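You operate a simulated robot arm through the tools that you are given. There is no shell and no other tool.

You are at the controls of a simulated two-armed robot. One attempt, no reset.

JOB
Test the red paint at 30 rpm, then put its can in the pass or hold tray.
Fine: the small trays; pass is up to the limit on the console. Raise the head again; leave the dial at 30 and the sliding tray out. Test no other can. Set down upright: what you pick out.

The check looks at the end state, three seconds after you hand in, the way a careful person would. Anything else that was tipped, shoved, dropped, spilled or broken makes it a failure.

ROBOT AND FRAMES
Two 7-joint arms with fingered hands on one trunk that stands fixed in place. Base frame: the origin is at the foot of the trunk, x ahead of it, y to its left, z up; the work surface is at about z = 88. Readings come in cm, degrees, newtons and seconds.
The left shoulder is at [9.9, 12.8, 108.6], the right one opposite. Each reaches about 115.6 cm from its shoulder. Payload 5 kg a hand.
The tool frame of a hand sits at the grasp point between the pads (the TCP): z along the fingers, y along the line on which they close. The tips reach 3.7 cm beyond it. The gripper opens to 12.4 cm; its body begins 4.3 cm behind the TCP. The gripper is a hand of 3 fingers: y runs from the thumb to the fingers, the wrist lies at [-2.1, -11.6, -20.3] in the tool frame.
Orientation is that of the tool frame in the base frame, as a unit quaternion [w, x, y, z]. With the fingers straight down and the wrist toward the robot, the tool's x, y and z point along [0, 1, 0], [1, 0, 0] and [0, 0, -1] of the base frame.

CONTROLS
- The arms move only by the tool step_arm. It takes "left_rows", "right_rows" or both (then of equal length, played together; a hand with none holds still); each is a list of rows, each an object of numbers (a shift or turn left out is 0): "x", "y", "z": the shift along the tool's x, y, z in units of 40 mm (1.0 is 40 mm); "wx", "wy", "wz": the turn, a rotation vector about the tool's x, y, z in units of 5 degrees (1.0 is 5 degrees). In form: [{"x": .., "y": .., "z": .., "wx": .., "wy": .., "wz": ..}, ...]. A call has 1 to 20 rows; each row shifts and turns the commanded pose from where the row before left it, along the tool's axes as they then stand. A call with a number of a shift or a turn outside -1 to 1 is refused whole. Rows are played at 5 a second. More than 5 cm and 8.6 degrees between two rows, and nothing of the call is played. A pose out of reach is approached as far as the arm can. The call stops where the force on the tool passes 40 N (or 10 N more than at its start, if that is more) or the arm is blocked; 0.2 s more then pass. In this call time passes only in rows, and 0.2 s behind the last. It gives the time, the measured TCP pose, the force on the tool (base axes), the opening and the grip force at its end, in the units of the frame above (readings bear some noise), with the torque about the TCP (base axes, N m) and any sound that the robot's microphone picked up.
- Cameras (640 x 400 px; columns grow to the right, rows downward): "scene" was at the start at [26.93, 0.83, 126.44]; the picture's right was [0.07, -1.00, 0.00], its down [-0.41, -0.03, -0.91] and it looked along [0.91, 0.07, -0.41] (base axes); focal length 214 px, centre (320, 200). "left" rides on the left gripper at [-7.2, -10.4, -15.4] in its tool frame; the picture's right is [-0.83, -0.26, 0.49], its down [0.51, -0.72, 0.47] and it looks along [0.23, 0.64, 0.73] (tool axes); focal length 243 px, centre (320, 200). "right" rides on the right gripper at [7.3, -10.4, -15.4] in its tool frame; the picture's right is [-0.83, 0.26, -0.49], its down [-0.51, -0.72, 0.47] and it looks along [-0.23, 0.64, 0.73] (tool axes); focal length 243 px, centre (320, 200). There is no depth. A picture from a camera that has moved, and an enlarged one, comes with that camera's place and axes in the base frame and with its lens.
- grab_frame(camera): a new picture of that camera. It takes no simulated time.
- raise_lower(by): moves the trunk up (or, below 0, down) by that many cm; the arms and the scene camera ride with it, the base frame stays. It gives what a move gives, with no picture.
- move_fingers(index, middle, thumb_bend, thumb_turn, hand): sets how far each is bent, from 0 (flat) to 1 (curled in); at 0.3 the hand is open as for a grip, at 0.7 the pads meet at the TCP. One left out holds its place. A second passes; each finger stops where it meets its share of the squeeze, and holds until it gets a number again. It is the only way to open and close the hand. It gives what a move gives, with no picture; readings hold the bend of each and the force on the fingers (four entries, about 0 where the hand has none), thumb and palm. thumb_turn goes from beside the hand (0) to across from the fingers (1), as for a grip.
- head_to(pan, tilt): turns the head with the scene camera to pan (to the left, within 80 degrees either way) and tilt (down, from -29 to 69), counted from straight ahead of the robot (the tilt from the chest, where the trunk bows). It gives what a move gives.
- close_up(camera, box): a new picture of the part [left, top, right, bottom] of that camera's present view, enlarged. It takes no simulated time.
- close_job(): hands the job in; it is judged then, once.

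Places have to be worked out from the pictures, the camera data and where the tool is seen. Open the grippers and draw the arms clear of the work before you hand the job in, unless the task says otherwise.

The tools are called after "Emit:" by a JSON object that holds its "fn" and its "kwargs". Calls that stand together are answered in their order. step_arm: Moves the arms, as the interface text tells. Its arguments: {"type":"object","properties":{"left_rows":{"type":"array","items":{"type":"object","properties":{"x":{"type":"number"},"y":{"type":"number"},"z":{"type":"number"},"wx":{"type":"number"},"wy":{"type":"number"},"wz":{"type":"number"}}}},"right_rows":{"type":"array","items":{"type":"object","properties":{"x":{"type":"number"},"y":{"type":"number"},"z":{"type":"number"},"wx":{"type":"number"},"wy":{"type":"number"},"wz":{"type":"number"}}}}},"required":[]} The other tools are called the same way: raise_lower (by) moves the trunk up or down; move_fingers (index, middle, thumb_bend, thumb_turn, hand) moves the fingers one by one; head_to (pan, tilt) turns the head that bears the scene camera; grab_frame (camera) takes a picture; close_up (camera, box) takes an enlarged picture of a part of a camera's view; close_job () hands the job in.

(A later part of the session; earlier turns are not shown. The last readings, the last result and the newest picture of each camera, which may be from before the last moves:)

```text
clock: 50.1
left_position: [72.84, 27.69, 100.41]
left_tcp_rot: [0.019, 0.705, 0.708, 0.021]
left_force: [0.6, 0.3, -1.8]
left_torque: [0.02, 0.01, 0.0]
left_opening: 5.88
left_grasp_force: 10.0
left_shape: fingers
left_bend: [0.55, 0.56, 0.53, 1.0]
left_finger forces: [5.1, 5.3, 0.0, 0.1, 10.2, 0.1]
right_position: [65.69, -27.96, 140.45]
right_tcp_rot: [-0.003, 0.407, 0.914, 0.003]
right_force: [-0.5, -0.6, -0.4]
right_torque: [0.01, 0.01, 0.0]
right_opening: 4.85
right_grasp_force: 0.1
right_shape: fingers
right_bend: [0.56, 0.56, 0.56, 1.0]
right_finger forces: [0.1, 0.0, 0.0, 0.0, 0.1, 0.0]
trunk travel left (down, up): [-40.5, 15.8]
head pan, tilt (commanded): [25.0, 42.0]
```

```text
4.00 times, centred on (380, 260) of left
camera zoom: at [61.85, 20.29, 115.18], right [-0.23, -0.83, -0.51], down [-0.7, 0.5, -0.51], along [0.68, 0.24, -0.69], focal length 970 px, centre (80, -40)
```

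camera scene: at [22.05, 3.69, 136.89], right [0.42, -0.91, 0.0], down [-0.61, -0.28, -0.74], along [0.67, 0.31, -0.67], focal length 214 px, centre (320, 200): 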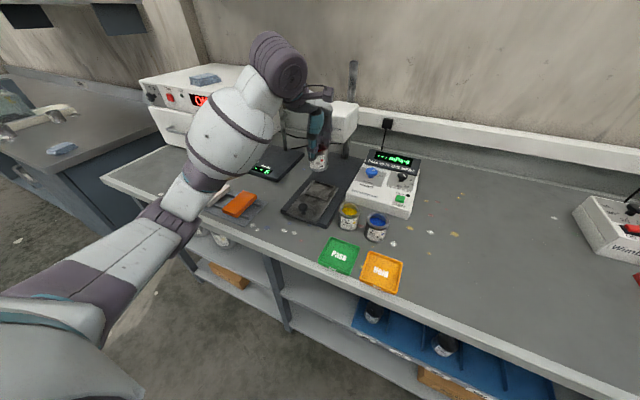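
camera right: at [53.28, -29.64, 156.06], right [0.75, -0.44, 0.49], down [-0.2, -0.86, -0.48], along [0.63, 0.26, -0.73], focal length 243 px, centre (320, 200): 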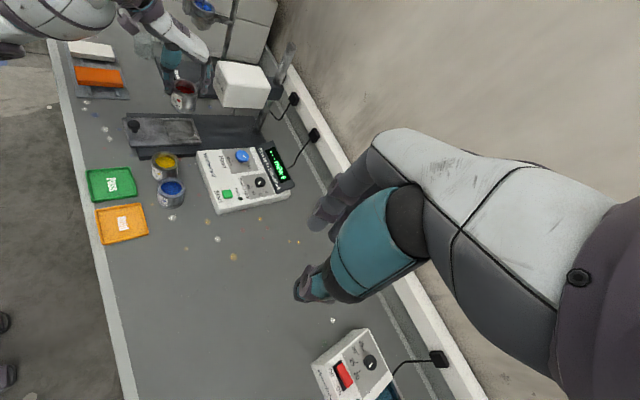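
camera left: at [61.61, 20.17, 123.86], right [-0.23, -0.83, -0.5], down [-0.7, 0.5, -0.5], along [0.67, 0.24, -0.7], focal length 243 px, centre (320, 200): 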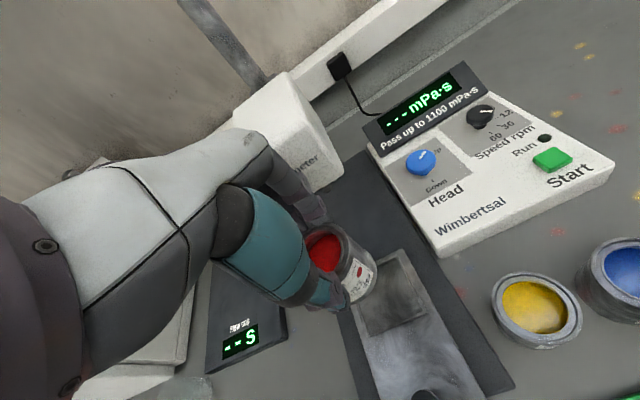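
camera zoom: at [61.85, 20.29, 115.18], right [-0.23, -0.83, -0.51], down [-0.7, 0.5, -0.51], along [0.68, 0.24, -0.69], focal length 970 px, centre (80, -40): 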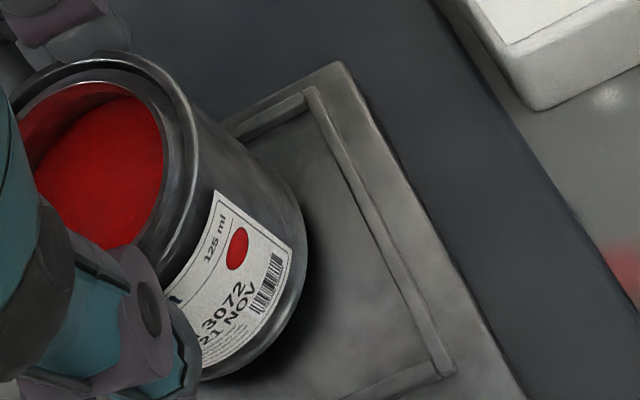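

Matching the rays from all three cameras shows the frame top is higher than I assumed, about z = 91.3. That puts the recess centre near (72.4, 26.9), so the can must move about -0.45 cm in x and -0.95 cm in y. I make that shift at this height and re-check.

Emit:
{"fn": "step_arm", "kwargs": {"left_rows": [{"z": -0.05}, {"x": -0.12, "y": -0.055}, {"x": -0.12, "y": -0.055}]}}

Emit:
{"fn": "close_up", "kwargs": {"camera": "right", "box": [170, 100, 230, 150]}}

Emit:
{"fn": "close_up", "kwargs": {"camera": "scene", "box": [310, 165, 370, 215]}}

Emit:
{"fn": "close_up", "kwargs": {"camera": "left", "box": [320, 210, 440, 310]}}

```text
clock: 50.9
left_position: [72.58, 26.71, 100.64]
left_tcp_rot: [0.02, 0.705, 0.709, 0.021]
left_force: [0.0, -0.2, -0.9]
left_torque: [0.02, 0.0, 0.01]
left_opening: 5.91
left_grasp_force: 10.5
left_shape: fingers
left_bend: [0.55, 0.56, 0.53, 1.0]
left_finger forces: [5.2, 5.2, 0.0, 0.0, 10.0, 0.1]
right_position: [65.85, -27.91, 140.6]
right_tcp_rot: [-0.003, 0.407, 0.914, 0.003]
right_force: [-0.3, 0.2, -0.3]
right_torque: [0.01, 0.01, 0.0]
right_opening: 4.85
right_grasp_force: 0.1
right_shape: fingers
right_bend: [0.56, 0.56, 0.56, 1.0]
right_finger forces: [0.1, 0.0, 0.0, 0.0, 0.0, 0.0]
trunk travel left (down, up): [-40.5, 15.8]
head pan, tilt (commanded): [25.0, 42.0]
```

```text
8.00 times, centred on (200, 125) of right
camera zoom: at [53.34, -29.55, 156.05], right [0.75, -0.44, 0.49], down [-0.2, -0.86, -0.48], along [0.63, 0.26, -0.73], focal length 1941 px, centre (1280, 800)
```

zoom: 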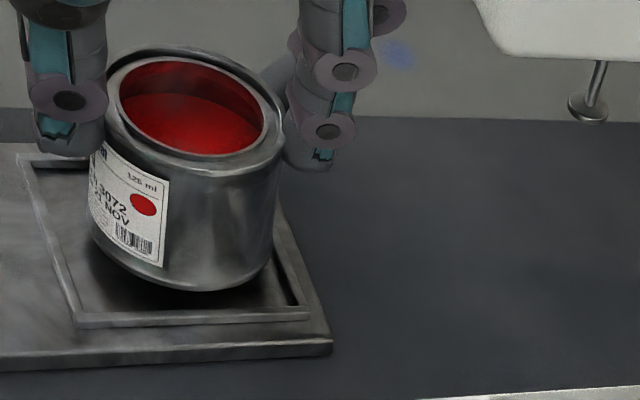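

```text
8.00 times, centred on (340, 190) of scene
camera zoom: at [22.06, 3.67, 136.89], right [0.42, -0.91, 0.0], down [-0.61, -0.28, -0.74], along [0.67, 0.31, -0.67], focal length 1716 px, centre (160, 280)
```

zoom: 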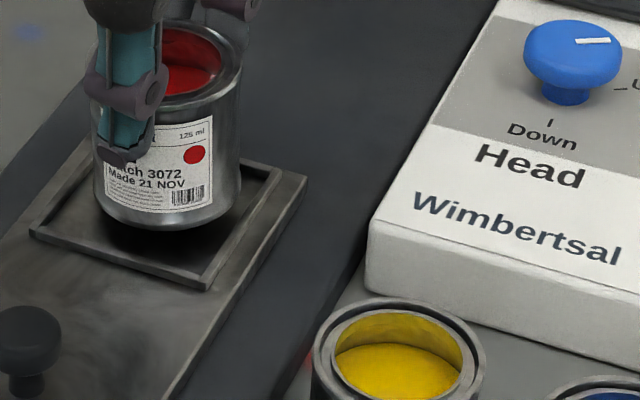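

```text
4.00 times, centred on (380, 260) of left
camera zoom: at [61.45, 19.32, 115.34], right [-0.23, -0.83, -0.51], down [-0.7, 0.5, -0.51], along [0.68, 0.24, -0.69], focal length 970 px, centre (80, -40)
```

zoom: 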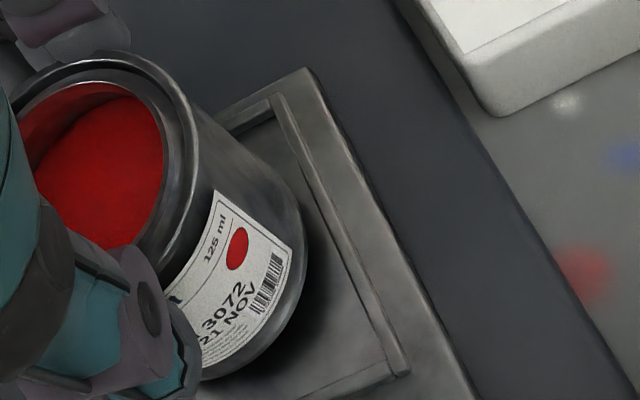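

All three views now show the can centred in the recess frame, with gaps of about 1.1 cm each side in x and 0.7 cm in y. I lower in small steps and watch the vertical force.

Emit:
{"fn": "step_arm", "kwargs": {"left_rows": [{"z": 0.1}, {"z": 0.1}]}}

Emit:
{"fn": "step_arm", "kwargs": {"left_rows": [{"z": 0.07}]}}

Emit:
{"fn": "close_up", "kwargs": {"camera": "right", "box": [170, 100, 230, 150]}}

```text
clock: 51.5
left_position: [72.65, 26.69, 99.82]
left_tcp_rot: [0.02, 0.705, 0.709, 0.021]
left_force: [-0.3, 0.3, -1.7]
left_torque: [-0.02, -0.02, -0.03]
left_opening: 5.92
left_grasp_force: 9.6
left_shape: fingers
left_bend: [0.55, 0.56, 0.53, 1.0]
left_finger forces: [5.2, 5.2, 0.0, 0.0, 10.2, 0.0]
right_position: [65.9, -27.89, 140.53]
right_tcp_rot: [-0.003, 0.407, 0.913, 0.003]
right_force: [0.3, -0.3, 0.7]
right_torque: [0.0, 0.01, 0.01]
right_opening: 4.88
right_grasp_force: 0.2
right_shape: fingers
right_bend: [0.56, 0.56, 0.56, 1.0]
right_finger forces: [0.1, 0.0, 0.0, 0.0, 0.0, 0.0]
trunk travel left (down, up): [-40.5, 15.8]
head pan, tilt (commanded): [25.0, 42.0]
```

```text
clock: 51.9
left_position: [72.56, 26.78, 99.59]
left_tcp_rot: [0.02, 0.705, 0.708, 0.021]
left_force: [0.6, 0.2, 3.0]
left_torque: [0.02, 0.0, 0.0]
left_opening: 5.92
left_grasp_force: 10.0
left_shape: fingers
left_bend: [0.55, 0.56, 0.53, 1.0]
left_finger forces: [5.5, 5.4, 0.0, 0.0, 10.3, 0.0]
right_position: [65.7, -27.9, 140.6]
right_tcp_rot: [-0.003, 0.406, 0.914, 0.004]
right_force: [0.2, -0.7, 0.2]
right_torque: [0.01, 0.02, -0.01]
right_opening: 4.88
right_grasp_force: 0.1
right_shape: fingers
right_bend: [0.56, 0.56, 0.56, 1.0]
right_finger forces: [0.0, 0.0, 0.0, 0.0, 0.0, 0.0]
trunk travel left (down, up): [-40.5, 15.8]
head pan, tilt (commanded): [25.0, 42.0]
```

```text
8.00 times, centred on (200, 125) of right
camera zoom: at [53.27, -29.58, 156.08], right [0.75, -0.45, 0.49], down [-0.2, -0.86, -0.48], along [0.63, 0.26, -0.73], focal length 1941 px, centre (1280, 800)
```

zoom: 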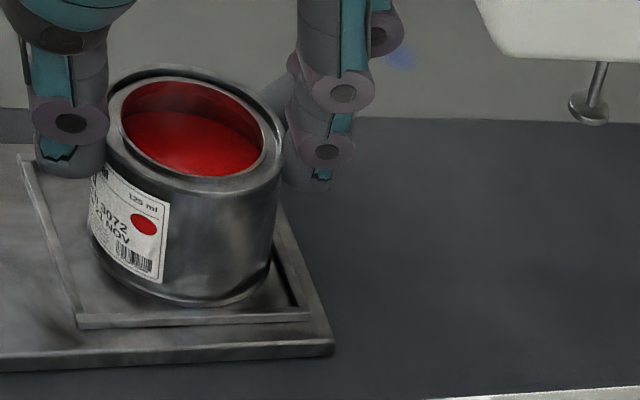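

Contact is confirmed: the force is now +3 N upward and the can stands in the recess. I release by opening modestly.

Emit:
{"fn": "move_fingers", "kwargs": {"hand": "left", "index": 0.45, "middle": 0.45, "thumb_bend": 0.44}}

Emit:
{"fn": "close_up", "kwargs": {"camera": "right", "box": [140, 60, 260, 150]}}

Emit:
{"fn": "close_up", "kwargs": {"camera": "scene", "box": [290, 140, 370, 215]}}

```text
clock: 52.9
left_position: [72.65, 26.81, 99.53]
left_tcp_rot: [0.019, 0.705, 0.709, 0.021]
left_force: [0.3, 0.8, -0.8]
left_torque: [0.0, 0.01, 0.0]
left_opening: 8.42
left_grasp_force: 0.1
left_shape: fingers
left_bend: [0.45, 0.45, 0.44, 0.99]
left_finger forces: [0.0, 0.0, 0.1, 0.1, 0.0, 0.0]
right_position: [65.77, -27.91, 140.56]
right_tcp_rot: [-0.002, 0.407, 0.913, 0.003]
right_force: [-0.1, 0.3, 0.3]
right_torque: [0.02, 0.03, 0.0]
right_opening: 4.86
right_grasp_force: 0.1
right_shape: fingers
right_bend: [0.56, 0.56, 0.56, 1.0]
right_finger forces: [0.1, 0.0, 0.0, 0.1, 0.1, 0.1]
trunk travel left (down, up): [-40.5, 15.8]
head pan, tilt (commanded): [25.0, 42.0]
```

```text
4.44 times, centred on (200, 105) of right
camera zoom: at [53.31, -29.55, 156.06], right [0.75, -0.44, 0.49], down [-0.2, -0.86, -0.48], along [0.63, 0.26, -0.73], focal length 1078 px, centre (853, 622)
```

zoom: 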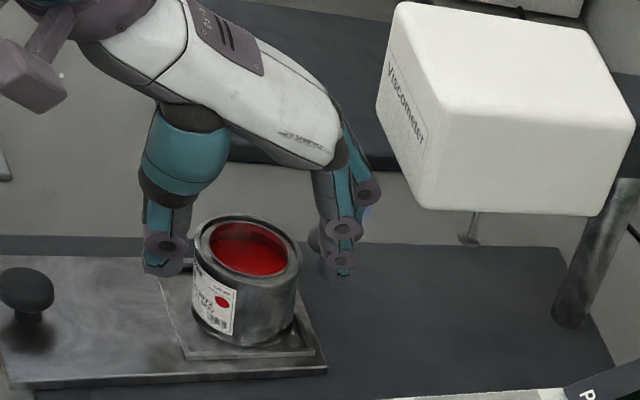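

```text
5.33 times, centred on (330, 178) of scene
camera zoom: at [22.03, 3.67, 136.9], right [0.42, -0.91, 0.0], down [-0.61, -0.28, -0.74], along [0.67, 0.31, -0.67], focal length 1144 px, centre (267, 320)
```

zoom: 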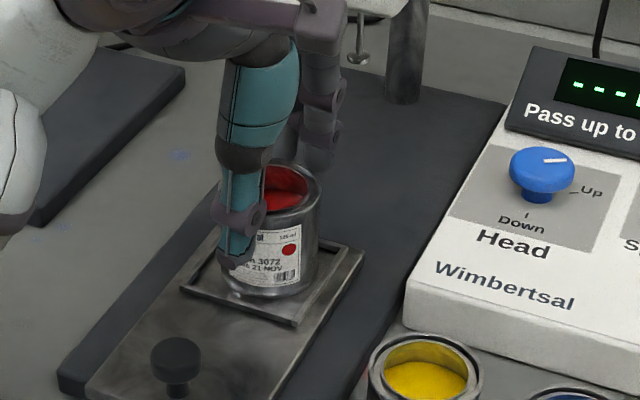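

The can stands freely in the recess. I lift the left hand straight out, with a slight drift toward the robot because of its small tilt.

Emit:
{"fn": "step_arm", "kwargs": {"left_rows": [{"z": -0.3}, {"z": -0.5}, {"z": -0.6}, {"z": -0.6}, {"z": -0.6}, {"z": -0.5, "y": -0.2}]}}

Emit:
{"fn": "close_up", "kwargs": {"camera": "right", "box": [110, 20, 290, 160]}}

Emit:
{"fn": "grab_frame", "kwargs": {"camera": "left"}}

```text
clock: 54.3
left_position: [71.13, 26.73, 111.84]
left_tcp_rot: [0.02, 0.705, 0.709, 0.021]
left_force: [-0.9, 0.1, 0.8]
left_torque: [0.02, -0.04, -0.01]
left_opening: 8.41
left_grasp_force: 0.1
left_shape: fingers
left_bend: [0.45, 0.45, 0.44, 0.99]
left_finger forces: [0.1, 0.1, 0.0, 0.1, 0.0, 0.0]
right_position: [65.64, -27.93, 140.53]
right_tcp_rot: [-0.003, 0.407, 0.914, 0.002]
right_force: [-0.1, 0.0, -1.2]
right_torque: [0.01, 0.01, 0.02]
right_opening: 4.86
right_grasp_force: 0.1
right_shape: fingers
right_bend: [0.56, 0.56, 0.56, 1.0]
right_finger forces: [0.1, 0.1, 0.0, 0.0, 0.0, 0.0]
trunk travel left (down, up): [-40.5, 15.8]
head pan, tilt (commanded): [25.0, 42.0]
```

```text
2.86 times, centred on (200, 90) of right
camera zoom: at [53.25, -29.57, 156.08], right [0.75, -0.44, 0.49], down [-0.2, -0.86, -0.48], along [0.63, 0.26, -0.73], focal length 693 px, centre (663, 514)
```

zoom: 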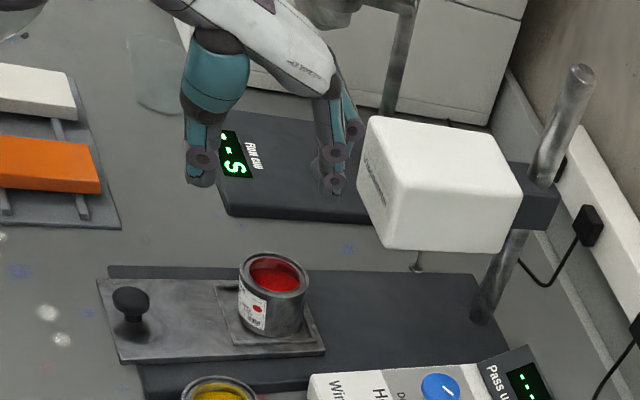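

```text
taken
camera left: at [59.92, 19.33, 126.59], right [-0.23, -0.83, -0.51], down [-0.7, 0.5, -0.51], along [0.68, 0.24, -0.69], focal length 243 px, centre (320, 200)
```

left: 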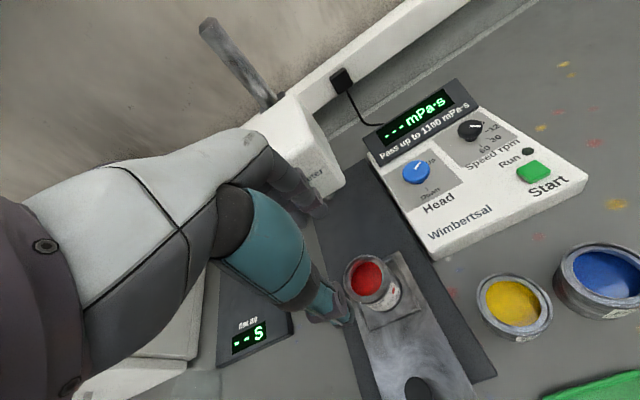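

The hand is clear. I zoom in to confirm the can sits flat within the frame.

Emit:
{"fn": "close_up", "kwargs": {"camera": "right", "box": [130, 85, 220, 145]}}

Emit:
{"fn": "close_up", "kwargs": {"camera": "left", "box": [320, 230, 480, 400]}}

Emit:
{"fn": "close_up", "kwargs": {"camera": "scene", "box": [280, 140, 370, 225]}}

```text
6.67 times, centred on (175, 115) of right
camera zoom: at [53.25, -29.57, 156.08], right [0.75, -0.44, 0.49], down [-0.2, -0.86, -0.48], along [0.63, 0.26, -0.73], focal length 1618 px, centre (1287, 767)
```

zoom: 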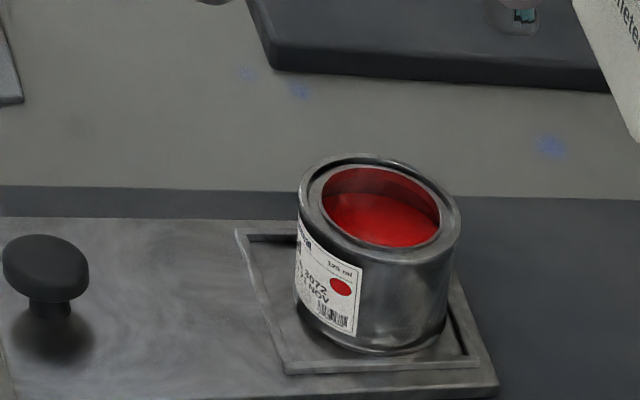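

```text
2.35 times, centred on (400, 315) of left
camera zoom: at [59.92, 19.33, 126.59], right [-0.23, -0.83, -0.51], down [-0.7, 0.5, -0.51], along [0.68, 0.24, -0.69], focal length 571 px, centre (132, -71)
```

zoom: 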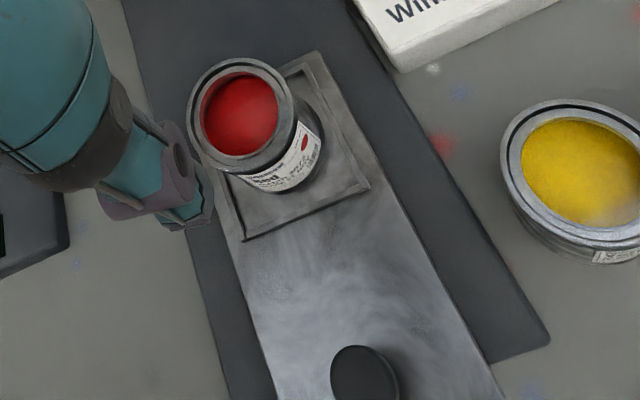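

```text
4.71 times, centred on (325, 182) of scene
camera zoom: at [21.98, 3.65, 136.91], right [0.42, -0.91, 0.0], down [-0.61, -0.28, -0.74], along [0.67, 0.31, -0.67], focal length 1009 px, centre (296, 282)
```

zoom: 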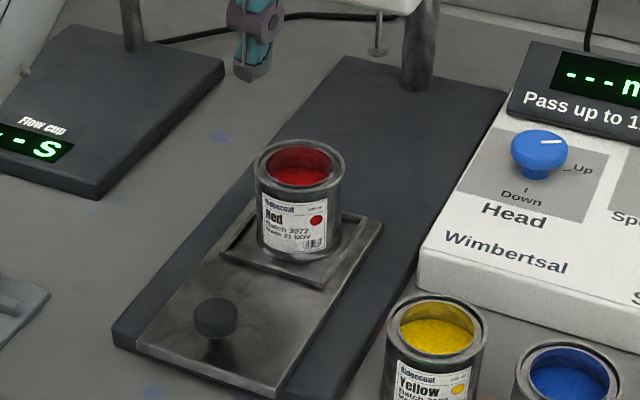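

The can is well seated. Triangulation puts the tray knob at about (60.9, 27.2), with its cap centre near z = 93. I level the left hand, move back over the knob and narrow the fingers.

Emit:
{"fn": "step_arm", "kwargs": {"left_rows": [{"wx": 0.65}, {"y": -0.5}, {"y": -0.6}, {"y": -0.6}, {"y": -0.6, "x": 0.06}, {"y": -0.25, "x": 0.06}]}}

Emit:
{"fn": "move_fingers", "kwargs": {"hand": "left", "index": 0.54, "middle": 0.54, "thumb_bend": 0.54}}

Emit:
{"fn": "close_up", "kwargs": {"camera": "right", "box": [90, 0, 290, 160]}}

Emit:
{"fn": "grab_frame", "kwargs": {"camera": "scene"}}

Emit:
{"fn": "grab_frame", "kwargs": {"camera": "left"}}

```text
clock: 55.7
left_position: [60.9, 27.17, 111.98]
left_tcp_rot: [0.001, 0.706, 0.708, 0.0]
left_force: [-0.2, -0.8, 0.7]
left_torque: [-0.01, -0.02, 0.0]
left_opening: 8.42
left_grasp_force: 0.1
left_shape: fingers
left_bend: [0.45, 0.45, 0.44, 0.99]
left_finger forces: [0.0, 0.0, 0.0, 0.1, 0.0, 0.0]
right_position: [65.76, -27.89, 140.47]
right_tcp_rot: [-0.003, 0.407, 0.913, 0.003]
right_force: [-0.1, 0.4, 0.1]
right_torque: [0.02, -0.02, 0.01]
right_opening: 4.85
right_grasp_force: 0.0
right_shape: fingers
right_bend: [0.56, 0.56, 0.56, 1.0]
right_finger forces: [0.1, 0.0, 0.1, 0.0, 0.1, 0.1]
trunk travel left (down, up): [-40.5, 15.8]
head pan, tilt (commanded): [25.0, 42.0]
```

```text
clock: 56.7
left_position: [60.94, 27.2, 111.89]
left_tcp_rot: [0.0, 0.705, 0.709, 0.002]
left_force: [0.6, -0.3, 0.3]
left_torque: [0.0, -0.03, -0.04]
left_opening: 5.58
left_grasp_force: 0.0
left_shape: fingers
left_bend: [0.54, 0.54, 0.54, 1.0]
left_finger forces: [0.0, 0.0, 0.1, 0.1, 0.0, 0.0]
right_position: [65.77, -27.9, 140.56]
right_tcp_rot: [-0.003, 0.407, 0.914, 0.003]
right_force: [0.2, 1.1, -0.1]
right_torque: [-0.02, 0.0, -0.01]
right_opening: 4.9
right_grasp_force: 0.0
right_shape: fingers
right_bend: [0.56, 0.56, 0.56, 1.0]
right_finger forces: [0.0, 0.0, 0.0, 0.0, 0.0, 0.1]
trunk travel left (down, up): [-40.5, 15.8]
head pan, tilt (commanded): [25.0, 42.0]
```

```text
2.50 times, centred on (190, 80) of right
camera zoom: at [53.31, -29.54, 156.06], right [0.75, -0.44, 0.49], down [-0.2, -0.86, -0.48], along [0.63, 0.26, -0.73], focal length 606 px, centre (645, 500)
```

zoom: 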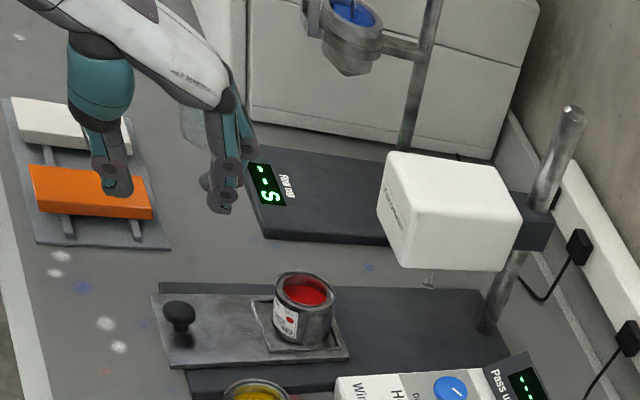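

```text
taken
camera scene: at [22.03, 3.68, 136.9], right [0.42, -0.91, 0.0], down [-0.61, -0.28, -0.74], along [0.67, 0.31, -0.67], focal length 214 px, centre (320, 200)
```

scene: 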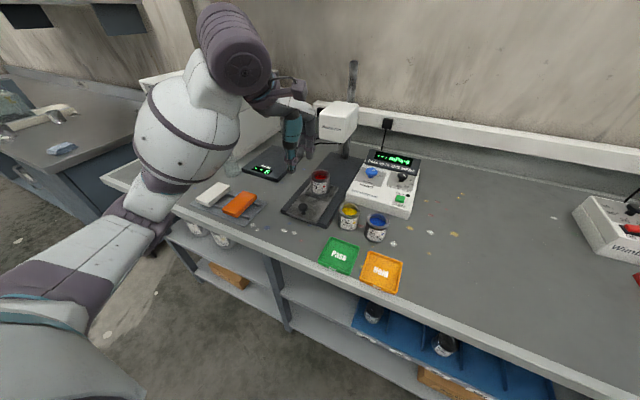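

```text
taken
camera left: at [50.64, 19.78, 127.22], right [-0.26, -0.83, -0.49], down [-0.72, 0.5, -0.47], along [0.64, 0.24, -0.73], focal length 243 px, centre (320, 200)
```

left: 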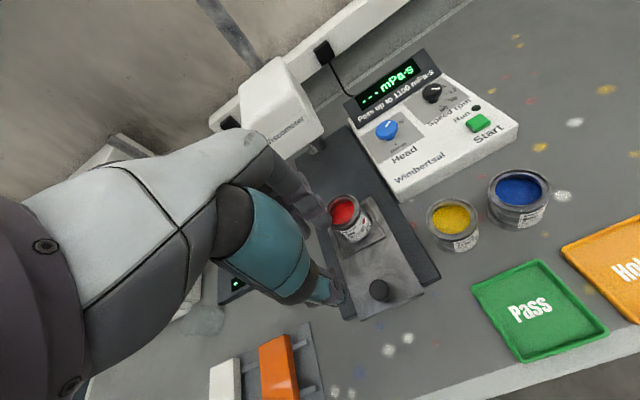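

The fingers are above the knob: the left camera puts it at (60.9, 27.1), directly below the TCP. I lower in two stages, checking the elbow on the way.

Emit:
{"fn": "step_arm", "kwargs": {"left_rows": [{"z": 0.5}, {"z": 0.7}, {"z": 0.7}, {"z": 0.6}, {"z": 0.4}]}}

Emit:
{"fn": "grab_frame", "kwargs": {"camera": "scene"}}

Emit:
{"fn": "close_up", "kwargs": {"camera": "right", "box": [90, 20, 250, 160]}}

```text
clock: 57.9
left_position: [60.95, 27.17, 100.37]
left_tcp_rot: [0.001, 0.706, 0.709, 0.001]
left_force: [-0.4, -0.4, -0.2]
left_torque: [0.01, 0.01, 0.0]
left_opening: 5.56
left_grasp_force: 0.1
left_shape: fingers
left_bend: [0.54, 0.54, 0.54, 1.0]
left_finger forces: [0.0, 0.0, 0.1, 0.0, 0.1, 0.0]
right_position: [65.84, -27.84, 140.45]
right_tcp_rot: [-0.002, 0.407, 0.914, 0.003]
right_force: [-0.6, -0.3, -1.5]
right_torque: [0.01, 0.01, 0.03]
right_opening: 4.85
right_grasp_force: 0.1
right_shape: fingers
right_bend: [0.56, 0.56, 0.56, 1.0]
right_finger forces: [0.0, 0.1, 0.1, 0.1, 0.0, 0.0]
trunk travel left (down, up): [-40.5, 15.8]
head pan, tilt (commanded): [25.0, 42.0]
```

```text
taken
camera scene: at [22.04, 3.68, 136.9], right [0.42, -0.91, 0.0], down [-0.61, -0.28, -0.74], along [0.67, 0.31, -0.67], focal length 214 px, centre (320, 200)
```

scene: 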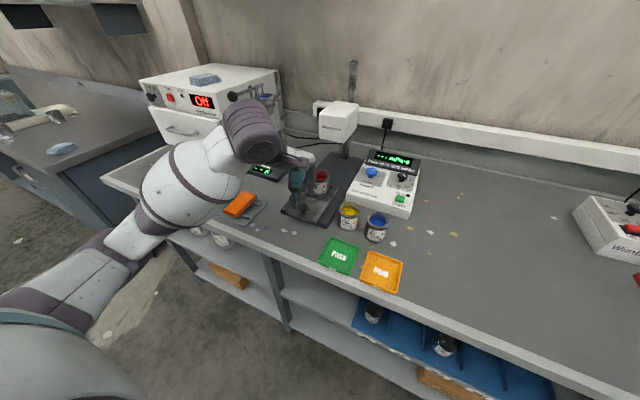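

```text
2.86 times, centred on (170, 90) of right
camera zoom: at [53.32, -29.53, 156.06], right [0.75, -0.44, 0.49], down [-0.2, -0.86, -0.48], along [0.63, 0.26, -0.73], focal length 693 px, centre (749, 514)
```

zoom: 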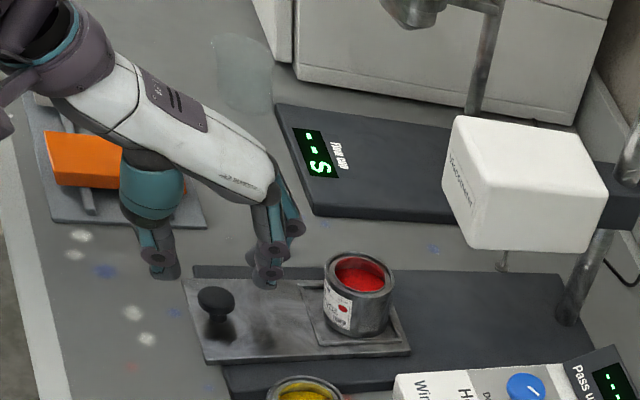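

The elbow is well in front of the table and free. I descend the final 4.4 cm so the fingers straddle the knob.

Emit:
{"fn": "step_arm", "kwargs": {"left_rows": [{"z": 0.4}, {"z": 0.4}, {"z": 0.3}]}}

Emit:
{"fn": "close_up", "kwargs": {"camera": "right", "box": [110, 60, 230, 150]}}

Emit:
{"fn": "close_up", "kwargs": {"camera": "scene", "box": [260, 140, 370, 235]}}

```text
clock: 58.7
left_position: [60.97, 27.18, 95.84]
left_tcp_rot: [0.0, 0.706, 0.708, 0.002]
left_force: [-0.3, -0.3, -1.0]
left_torque: [0.04, 0.01, -0.01]
left_opening: 5.56
left_grasp_force: 0.1
left_shape: fingers
left_bend: [0.54, 0.54, 0.54, 1.0]
left_finger forces: [0.0, 0.0, 0.0, 0.0, 0.0, 0.1]
right_position: [65.86, -27.86, 140.54]
right_tcp_rot: [-0.003, 0.406, 0.914, 0.003]
right_force: [0.7, -0.2, -0.6]
right_torque: [0.0, -0.04, 0.0]
right_opening: 4.87
right_grasp_force: 0.0
right_shape: fingers
right_bend: [0.56, 0.56, 0.56, 1.0]
right_finger forces: [0.1, 0.0, 0.1, 0.0, 0.1, 0.0]
trunk travel left (down, up): [-40.5, 15.8]
head pan, tilt (commanded): [25.0, 42.0]
```

```text
4.44 times, centred on (170, 105) of right
camera zoom: at [53.31, -29.54, 156.06], right [0.75, -0.44, 0.49], down [-0.2, -0.86, -0.48], along [0.63, 0.26, -0.73], focal length 1078 px, centre (987, 622)
```

zoom: 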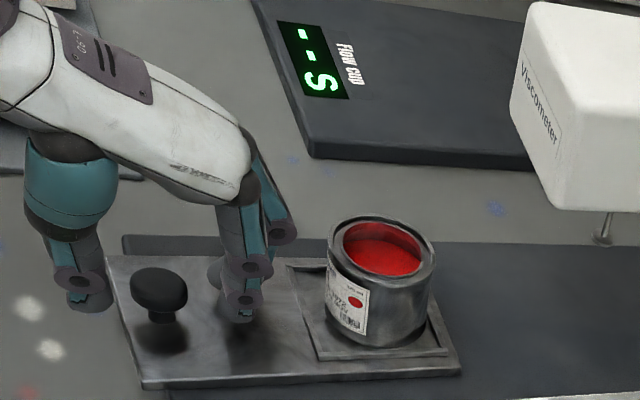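

```text
4.21 times, centred on (315, 188) of scene
camera zoom: at [22.03, 3.68, 136.9], right [0.42, -0.91, 0.0], down [-0.61, -0.28, -0.74], along [0.67, 0.31, -0.67], focal length 903 px, centre (341, 253)
```

zoom: 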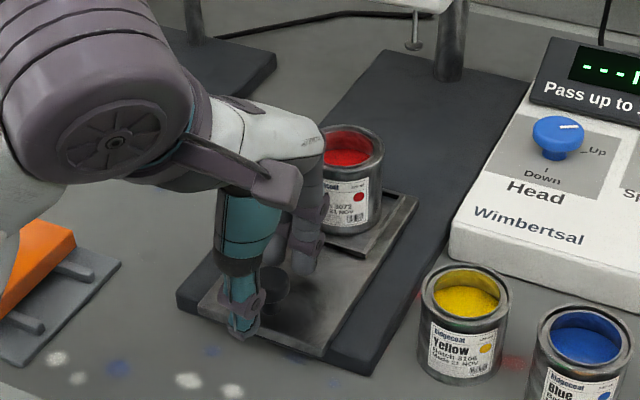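

The knob is centred between thumb and fingers. I close on it.

Emit:
{"fn": "move_fingers", "kwargs": {"hand": "left", "index": 0.68, "middle": 0.68, "thumb_bend": 0.68}}

Emit:
{"fn": "close_up", "kwargs": {"camera": "right", "box": [110, 60, 230, 150]}}

```text
clock: 59.7
left_position: [60.99, 27.05, 95.85]
left_tcp_rot: [-0.001, 0.705, 0.709, 0.001]
left_force: [-0.5, 0.1, -3.1]
left_torque: [-0.01, -0.03, 0.0]
left_opening: 2.77
left_grasp_force: 5.8
left_shape: fingers
left_bend: [0.64, 0.67, 0.63, 1.0]
left_finger forces: [4.5, 1.0, 0.0, 0.0, 6.3, 0.1]
right_position: [65.8, -27.89, 140.54]
right_tcp_rot: [-0.003, 0.407, 0.914, 0.003]
right_force: [0.4, 0.3, 0.1]
right_torque: [0.02, 0.03, 0.01]
right_opening: 4.89
right_grasp_force: 0.0
right_shape: fingers
right_bend: [0.56, 0.56, 0.56, 1.0]
right_finger forces: [0.1, 0.0, 0.1, 0.0, 0.1, 0.1]
trunk travel left (down, up): [-40.5, 15.8]
head pan, tilt (commanded): [25.0, 42.0]
```

```text
4.44 times, centred on (170, 105) of right
camera zoom: at [53.35, -29.53, 156.05], right [0.75, -0.44, 0.49], down [-0.2, -0.86, -0.48], along [0.63, 0.26, -0.73], focal length 1078 px, centre (987, 622)
```

zoom: 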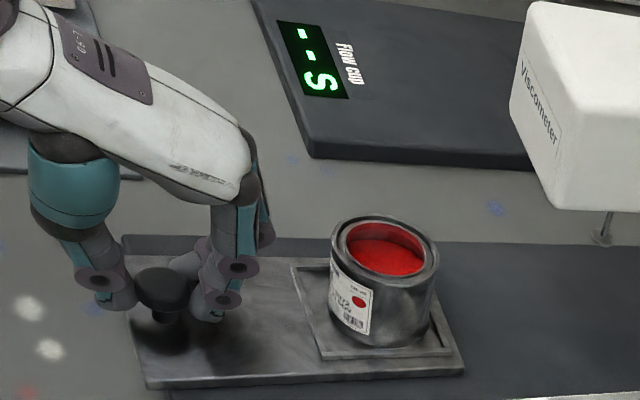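

The knob is gripped. I push the tray in slowly by about 7.5 cm first and watch the force and the can.

Emit:
{"fn": "step_arm", "kwargs": {"left_rows": [{"y": 0.08}, {"y": 0.15}, {"y": 0.2}, {"y": 0.2}, {"y": 0.2}, {"y": 0.2}, {"y": 0.2}, {"y": 0.2}, {"y": 0.2}, {"y": 0.15}, {"y": 0.08}]}}

Emit:
{"fn": "close_up", "kwargs": {"camera": "right", "box": [110, 40, 270, 160]}}

Emit:
{"fn": "close_up", "kwargs": {"camera": "scene", "box": [260, 100, 390, 235]}}

```text
clock: 62.1
left_position: [68.44, 27.1, 95.92]
left_tcp_rot: [0.001, 0.705, 0.709, 0.001]
left_force: [-1.2, -1.0, -4.0]
left_torque: [-0.02, 0.05, 0.03]
left_opening: 2.78
left_grasp_force: 5.7
left_shape: fingers
left_bend: [0.64, 0.67, 0.63, 1.0]
left_finger forces: [4.7, 1.0, 0.0, 0.1, 6.2, 0.1]
right_position: [65.84, -27.89, 140.53]
right_tcp_rot: [-0.002, 0.407, 0.914, 0.004]
right_force: [0.3, -0.4, -0.2]
right_torque: [-0.01, 0.01, -0.06]
right_opening: 4.9
right_grasp_force: 0.0
right_shape: fingers
right_bend: [0.56, 0.56, 0.56, 1.0]
right_finger forces: [0.1, 0.0, 0.1, 0.0, 0.0, 0.1]
trunk travel left (down, up): [-40.5, 15.8]
head pan, tilt (commanded): [25.0, 42.0]
```

```text
3.33 times, centred on (190, 100) of right
camera zoom: at [53.36, -29.55, 156.04], right [0.75, -0.44, 0.49], down [-0.2, -0.86, -0.48], along [0.63, 0.26, -0.73], focal length 809 px, centre (753, 533)
```

zoom: 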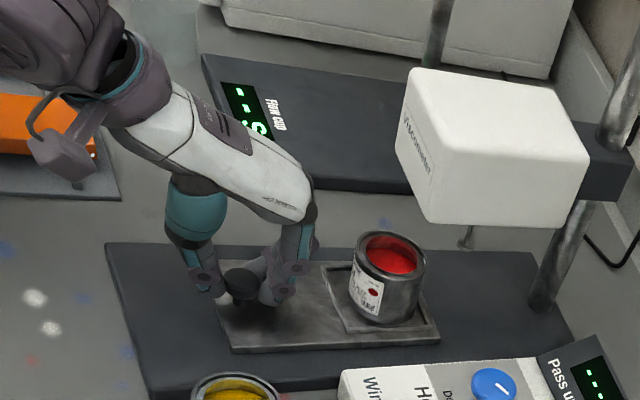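

```text
2.96 times, centred on (325, 168) of scene
camera zoom: at [22.07, 3.67, 136.89], right [0.42, -0.91, 0.0], down [-0.61, -0.28, -0.74], along [0.67, 0.31, -0.67], focal length 636 px, centre (305, 296)
```

zoom: 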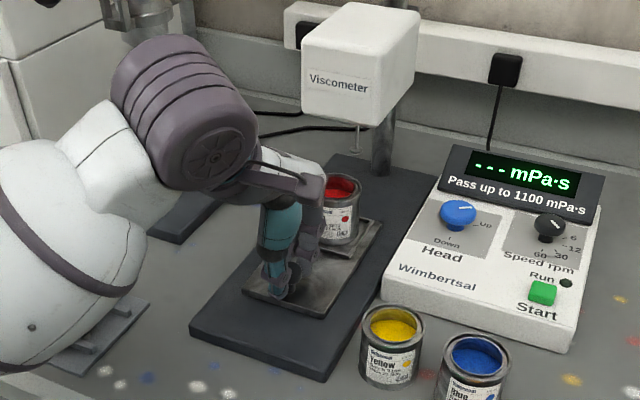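

The tray slides freely with about 1–4 N on the hand. Before the can rim reaches the spindle I advance 2.4 cm more and check the vertical clearance.

Emit:
{"fn": "step_arm", "kwargs": {"left_rows": [{"y": 0.1}, {"y": 0.15}, {"y": 0.15}, {"y": 0.12}, {"y": 0.08}]}}

Emit:
{"fn": "close_up", "kwargs": {"camera": "right", "box": [170, 60, 260, 130]}}

Emit:
{"fn": "close_up", "kwargs": {"camera": "scene", "box": [295, 110, 365, 200]}}

Emit:
{"fn": "grab_frame", "kwargs": {"camera": "left"}}

```text
clock: 63.3
left_position: [70.88, 27.04, 95.72]
left_tcp_rot: [0.0, 0.705, 0.709, 0.0]
left_force: [-0.3, -0.3, -4.8]
left_torque: [-0.04, 0.03, -0.02]
left_opening: 2.77
left_grasp_force: 6.7
left_shape: fingers
left_bend: [0.64, 0.67, 0.63, 1.0]
left_finger forces: [4.8, 0.9, 0.0, 0.0, 6.3, 0.1]
right_position: [65.86, -27.91, 140.52]
right_tcp_rot: [-0.002, 0.407, 0.914, 0.002]
right_force: [0.3, -0.9, -0.9]
right_torque: [-0.03, -0.02, 0.0]
right_opening: 4.87
right_grasp_force: 0.0
right_shape: fingers
right_bend: [0.56, 0.56, 0.56, 1.0]
right_finger forces: [0.1, 0.0, 0.1, 0.0, 0.0, 0.0]
trunk travel left (down, up): [-40.5, 15.8]
head pan, tilt (commanded): [25.0, 42.0]
```

```text
5.71 times, centred on (215, 95) of right
camera zoom: at [53.38, -29.53, 156.04], right [0.75, -0.44, 0.49], down [-0.2, -0.86, -0.48], along [0.63, 0.26, -0.73], focal length 1386 px, centre (920, 800)
```

zoom: 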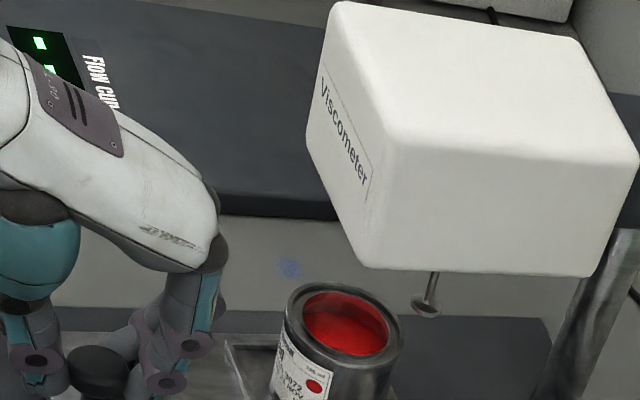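

```text
4.44 times, centred on (330, 155) of scene
camera zoom: at [22.09, 3.68, 136.89], right [0.42, -0.91, 0.0], down [-0.61, -0.28, -0.74], along [0.67, 0.31, -0.67], focal length 953 px, centre (276, 400)
```

zoom: 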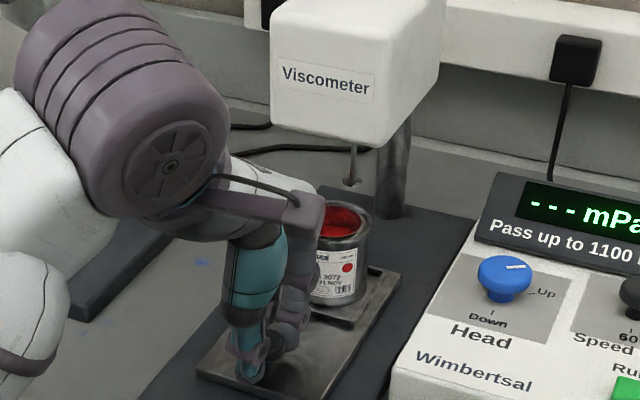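

```text
taken
camera left: at [60.57, 19.78, 111.18], right [-0.26, -0.83, -0.49], down [-0.72, 0.5, -0.47], along [0.64, 0.24, -0.73], focal length 243 px, centre (320, 200)
```

left: 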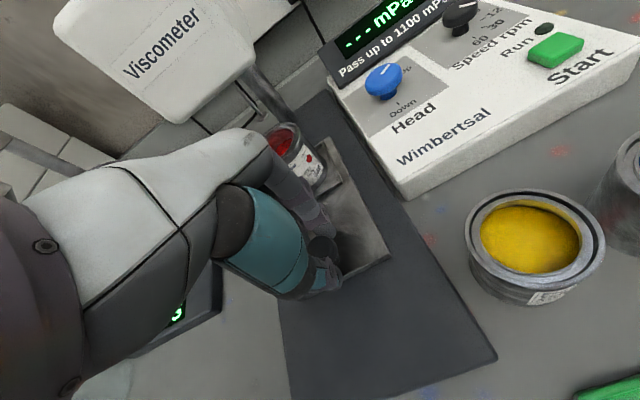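

Triangulated: the spindle bottom is at z ≈ 98.2 and the can rim at z ≈ 97, so there is about 1.2 cm clearance. The hand will still clear the head. I continue pushing toward the spindle at about x = 87.

Emit:
{"fn": "step_arm", "kwargs": {"left_rows": [{"y": 0.1}, {"y": 0.12}, {"y": 0.12}, {"y": 0.12}, {"y": 0.1}]}}

Emit:
{"fn": "close_up", "kwargs": {"camera": "right", "box": [170, 60, 260, 130]}}

Emit:
{"fn": "close_up", "kwargs": {"camera": "scene", "box": [295, 110, 365, 200]}}

```text
clock: 64.5
left_position: [73.08, 27.26, 95.88]
left_tcp_rot: [0.0, 0.705, 0.709, 0.001]
left_force: [-1.2, -2.4, -4.3]
left_torque: [-0.04, 0.05, -0.03]
left_opening: 2.75
left_grasp_force: 6.5
left_shape: fingers
left_bend: [0.64, 0.67, 0.63, 1.0]
left_finger forces: [5.3, 0.9, 0.0, 0.0, 6.3, 0.1]
right_position: [65.97, -27.85, 140.5]
right_tcp_rot: [-0.002, 0.406, 0.914, 0.003]
right_force: [-0.1, 0.8, -0.1]
right_torque: [0.0, 0.01, 0.0]
right_opening: 4.86
right_grasp_force: 0.1
right_shape: fingers
right_bend: [0.56, 0.56, 0.56, 1.0]
right_finger forces: [0.0, 0.0, 0.1, 0.1, 0.0, 0.0]
trunk travel left (down, up): [-40.5, 15.8]
head pan, tilt (commanded): [25.0, 42.0]
```

```text
5.71 times, centred on (215, 95) of right
camera zoom: at [53.37, -29.54, 156.04], right [0.75, -0.44, 0.49], down [-0.2, -0.86, -0.48], along [0.63, 0.26, -0.73], focal length 1386 px, centre (920, 800)
```

zoom: 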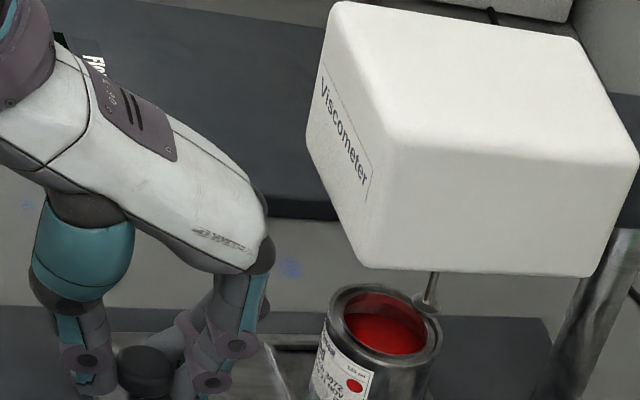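

```text
4.44 times, centred on (330, 155) of scene
camera zoom: at [22.09, 3.68, 136.89], right [0.42, -0.91, 0.0], down [-0.61, -0.28, -0.74], along [0.67, 0.31, -0.67], focal length 953 px, centre (276, 400)
```

zoom: 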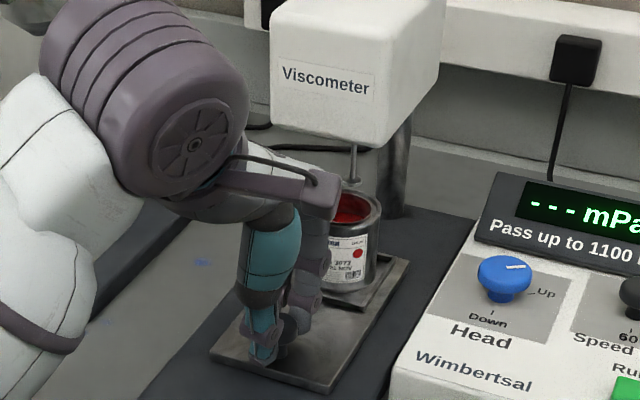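

The rim passes below the spindle without contact. I push about 2 cm further, watching for the end stop.

Emit:
{"fn": "step_arm", "kwargs": {"left_rows": [{"y": 0.1}, {"y": 0.1}, {"y": 0.1}, {"y": 0.1}, {"y": 0.08}]}}

Emit:
{"fn": "close_up", "kwargs": {"camera": "right", "box": [170, 60, 260, 130]}}

Emit:
{"fn": "close_up", "kwargs": {"camera": "scene", "box": [295, 110, 365, 200]}}

```text
clock: 65.7
left_position: [75.02, 27.26, 95.89]
left_tcp_rot: [0.0, 0.705, 0.709, 0.0]
left_force: [0.1, -3.8, -2.0]
left_torque: [-0.11, 0.01, -0.03]
left_opening: 2.78
left_grasp_force: 6.1
left_shape: fingers
left_bend: [0.64, 0.67, 0.63, 1.0]
left_finger forces: [5.4, 0.7, 0.0, 0.1, 6.0, 0.0]
right_position: [65.86, -27.95, 140.5]
right_tcp_rot: [-0.003, 0.406, 0.914, 0.003]
right_force: [0.7, 0.2, 0.9]
right_torque: [-0.03, 0.0, 0.01]
right_opening: 4.86
right_grasp_force: 0.0
right_shape: fingers
right_bend: [0.56, 0.56, 0.56, 1.0]
right_finger forces: [0.0, 0.0, 0.0, 0.1, 0.0, 0.0]
trunk travel left (down, up): [-40.5, 15.8]
head pan, tilt (commanded): [25.0, 42.0]
```

```text
5.71 times, centred on (215, 95) of right
camera zoom: at [53.34, -29.58, 156.05], right [0.75, -0.44, 0.49], down [-0.2, -0.86, -0.48], along [0.63, 0.26, -0.73], focal length 1386 px, centre (920, 800)
```

zoom: 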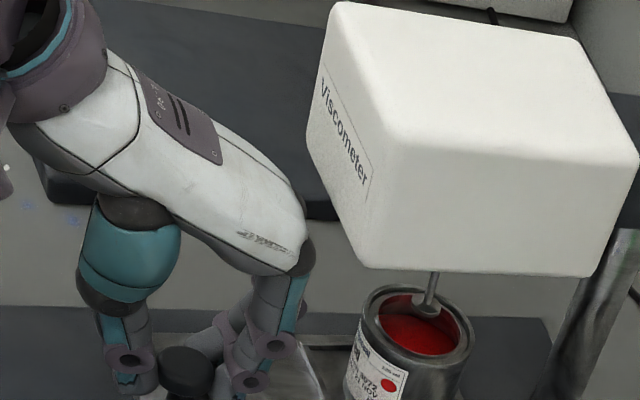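

```text
4.44 times, centred on (330, 155) of scene
camera zoom: at [22.06, 3.64, 136.9], right [0.42, -0.91, 0.0], down [-0.61, -0.28, -0.74], along [0.67, 0.31, -0.67], focal length 953 px, centre (276, 400)
```

zoom: 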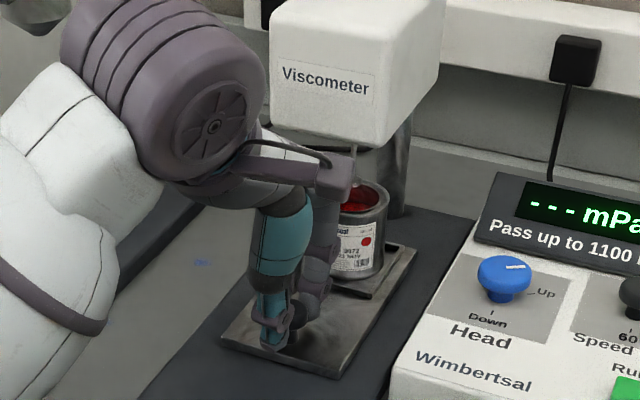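

The spindle is now over the can, almost centred. I nudge further in small steps to find the tray's inner stop.

Emit:
{"fn": "step_arm", "kwargs": {"left_rows": [{"y": 0.08}, {"y": 0.06}]}}

Emit:
{"fn": "close_up", "kwargs": {"camera": "right", "box": [170, 60, 260, 130]}}

```text
clock: 66.3
left_position: [75.62, 27.26, 95.82]
left_tcp_rot: [0.0, 0.705, 0.709, 0.0]
left_force: [-1.5, -3.4, -3.7]
left_torque: [-0.06, 0.01, 0.0]
left_opening: 2.79
left_grasp_force: 6.2
left_shape: fingers
left_bend: [0.64, 0.67, 0.63, 1.0]
left_finger forces: [5.3, 0.7, 0.0, 0.0, 6.4, 0.0]
right_position: [65.84, -27.85, 140.56]
right_tcp_rot: [-0.003, 0.406, 0.914, 0.003]
right_force: [0.3, -0.2, -1.0]
right_torque: [-0.01, -0.05, 0.02]
right_opening: 4.88
right_grasp_force: 0.0
right_shape: fingers
right_bend: [0.56, 0.56, 0.56, 1.0]
right_finger forces: [0.0, 0.0, 0.1, 0.0, 0.1, 0.0]
trunk travel left (down, up): [-40.5, 15.8]
head pan, tilt (commanded): [25.0, 42.0]
```

```text
5.71 times, centred on (215, 95) of right
camera zoom: at [53.33, -29.57, 156.05], right [0.75, -0.44, 0.49], down [-0.2, -0.86, -0.48], along [0.63, 0.26, -0.73], focal length 1386 px, centre (920, 800)
```

zoom: 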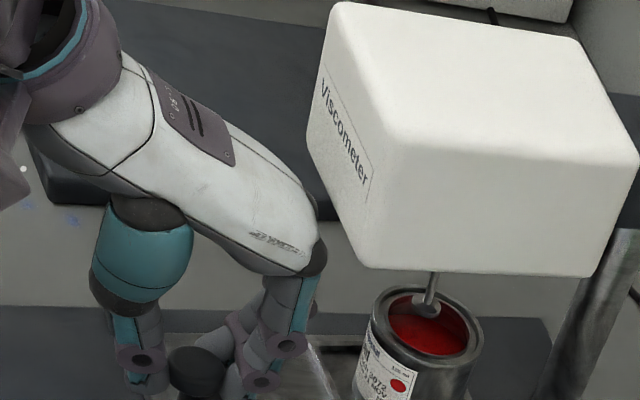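

The can is about centred under the spindle. The knuckles are within a centimetre of the head front, so I won't push further with this grip. I release, ease back 0.7 cm within the finger opening, then rise just enough to clear the knob before backing out.

Emit:
{"fn": "move_fingers", "kwargs": {"hand": "left", "index": 0.54, "middle": 0.54, "thumb_bend": 0.54}}

Emit:
{"fn": "step_arm", "kwargs": {"left_rows": [{"y": -0.09}, {"y": -0.08}, {"z": -0.3}, {"z": -0.3}]}}

Emit:
{"fn": "close_up", "kwargs": {"camera": "right", "box": [150, 50, 260, 140]}}

```text
clock: 67.3
left_position: [75.63, 27.27, 96.05]
left_tcp_rot: [0.0, 0.705, 0.709, 0.001]
left_force: [-0.1, -0.7, -0.1]
left_torque: [-0.02, -0.03, 0.03]
left_opening: 5.44
left_grasp_force: 0.2
left_shape: fingers
left_bend: [0.54, 0.54, 0.54, 1.0]
left_finger forces: [0.0, 0.1, 0.0, 0.0, 0.0, 0.1]
right_position: [65.8, -27.88, 140.47]
right_tcp_rot: [-0.002, 0.407, 0.913, 0.003]
right_force: [0.2, 0.2, 0.4]
right_torque: [0.02, 0.03, -0.02]
right_opening: 4.9
right_grasp_force: 0.0
right_shape: fingers
right_bend: [0.56, 0.56, 0.56, 1.0]
right_finger forces: [0.0, 0.1, 0.0, 0.0, 0.0, 0.0]
trunk travel left (down, up): [-40.5, 15.8]
head pan, tilt (commanded): [25.0, 42.0]
```

```text
clock: 68.3
left_position: [74.85, 27.24, 98.31]
left_tcp_rot: [0.0, 0.705, 0.709, 0.001]
left_force: [0.4, 0.9, -0.1]
left_torque: [0.0, 0.0, -0.02]
left_opening: 5.49
left_grasp_force: 0.1
left_shape: fingers
left_bend: [0.54, 0.54, 0.54, 1.0]
left_finger forces: [0.0, 0.1, 0.0, 0.1, 0.0, 0.0]
right_position: [65.84, -27.87, 140.5]
right_tcp_rot: [-0.002, 0.406, 0.914, 0.002]
right_force: [-0.2, -0.6, 0.4]
right_torque: [-0.02, 0.0, 0.04]
right_opening: 4.87
right_grasp_force: 0.1
right_shape: fingers
right_bend: [0.56, 0.56, 0.56, 1.0]
right_finger forces: [0.0, 0.1, 0.0, 0.1, 0.0, 0.0]
trunk travel left (down, up): [-40.5, 15.8]
head pan, tilt (commanded): [25.0, 42.0]
```

```text
4.44 times, centred on (205, 95) of right
camera zoom: at [53.3, -29.56, 156.06], right [0.75, -0.44, 0.49], down [-0.2, -0.86, -0.48], along [0.63, 0.26, -0.73], focal length 1078 px, centre (831, 667)
```

zoom: 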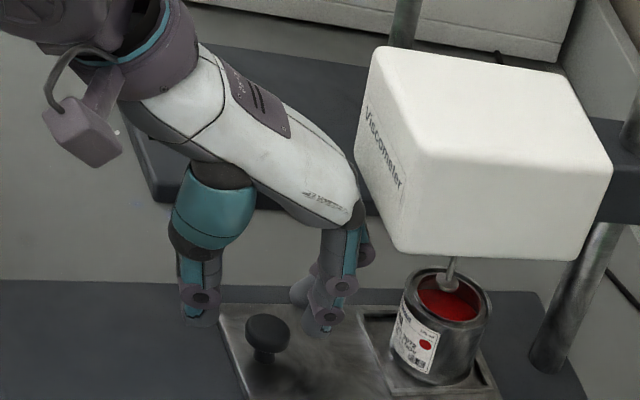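

There is no contact. I rise another 1 cm to get the tips safely above the knob cap, then back out 7 cm toward the robot.

Emit:
{"fn": "step_arm", "kwargs": {"left_rows": [{"z": -0.25}, {"y": -0.3}, {"y": -0.5}, {"y": -0.5}, {"y": -0.4}]}}

Emit:
{"fn": "close_up", "kwargs": {"camera": "right", "box": [130, 50, 260, 150]}}

Emit:
{"fn": "close_up", "kwargs": {"camera": "left", "box": [220, 60, 460, 260]}}

```text
clock: 69.5
left_position: [68.03, 27.15, 99.16]
left_tcp_rot: [0.0, 0.705, 0.709, 0.001]
left_force: [0.6, -0.4, 0.4]
left_torque: [0.01, 0.0, 0.0]
left_opening: 5.46
left_grasp_force: 0.1
left_shape: fingers
left_bend: [0.54, 0.54, 0.54, 1.0]
left_finger forces: [0.0, 0.0, 0.0, 0.1, 0.1, 0.0]
right_position: [65.68, -27.84, 140.58]
right_tcp_rot: [-0.002, 0.406, 0.914, 0.003]
right_force: [0.2, 0.3, 0.2]
right_torque: [0.01, 0.05, -0.01]
right_opening: 4.85
right_grasp_force: 0.0
right_shape: fingers
right_bend: [0.56, 0.56, 0.56, 1.0]
right_finger forces: [0.0, 0.0, 0.0, 0.0, 0.0, 0.0]
trunk travel left (down, up): [-40.5, 15.8]
head pan, tilt (commanded): [25.0, 42.0]
```

```text
4.00 times, centred on (195, 100) of right
camera zoom: at [53.26, -29.53, 156.08], right [0.75, -0.44, 0.49], down [-0.2, -0.86, -0.48], along [0.63, 0.26, -0.73], focal length 970 px, centre (820, 600)
```

zoom: 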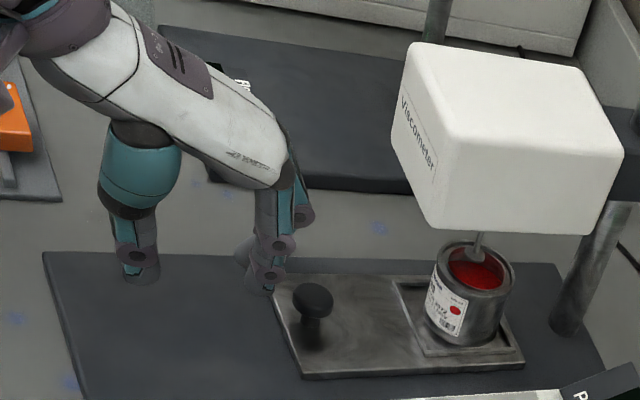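

```text
2.00 times, centred on (340, 160) of left
camera zoom: at [57.72, 19.86, 114.52], right [-0.26, -0.83, -0.49], down [-0.72, 0.5, -0.47], along [0.64, 0.24, -0.73], focal length 485 px, centre (280, 280)
```

zoom: 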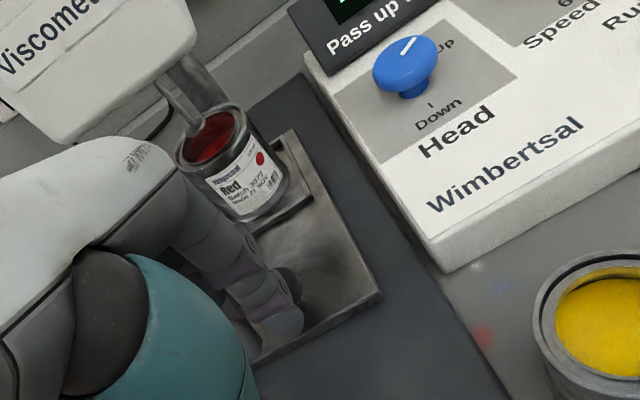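

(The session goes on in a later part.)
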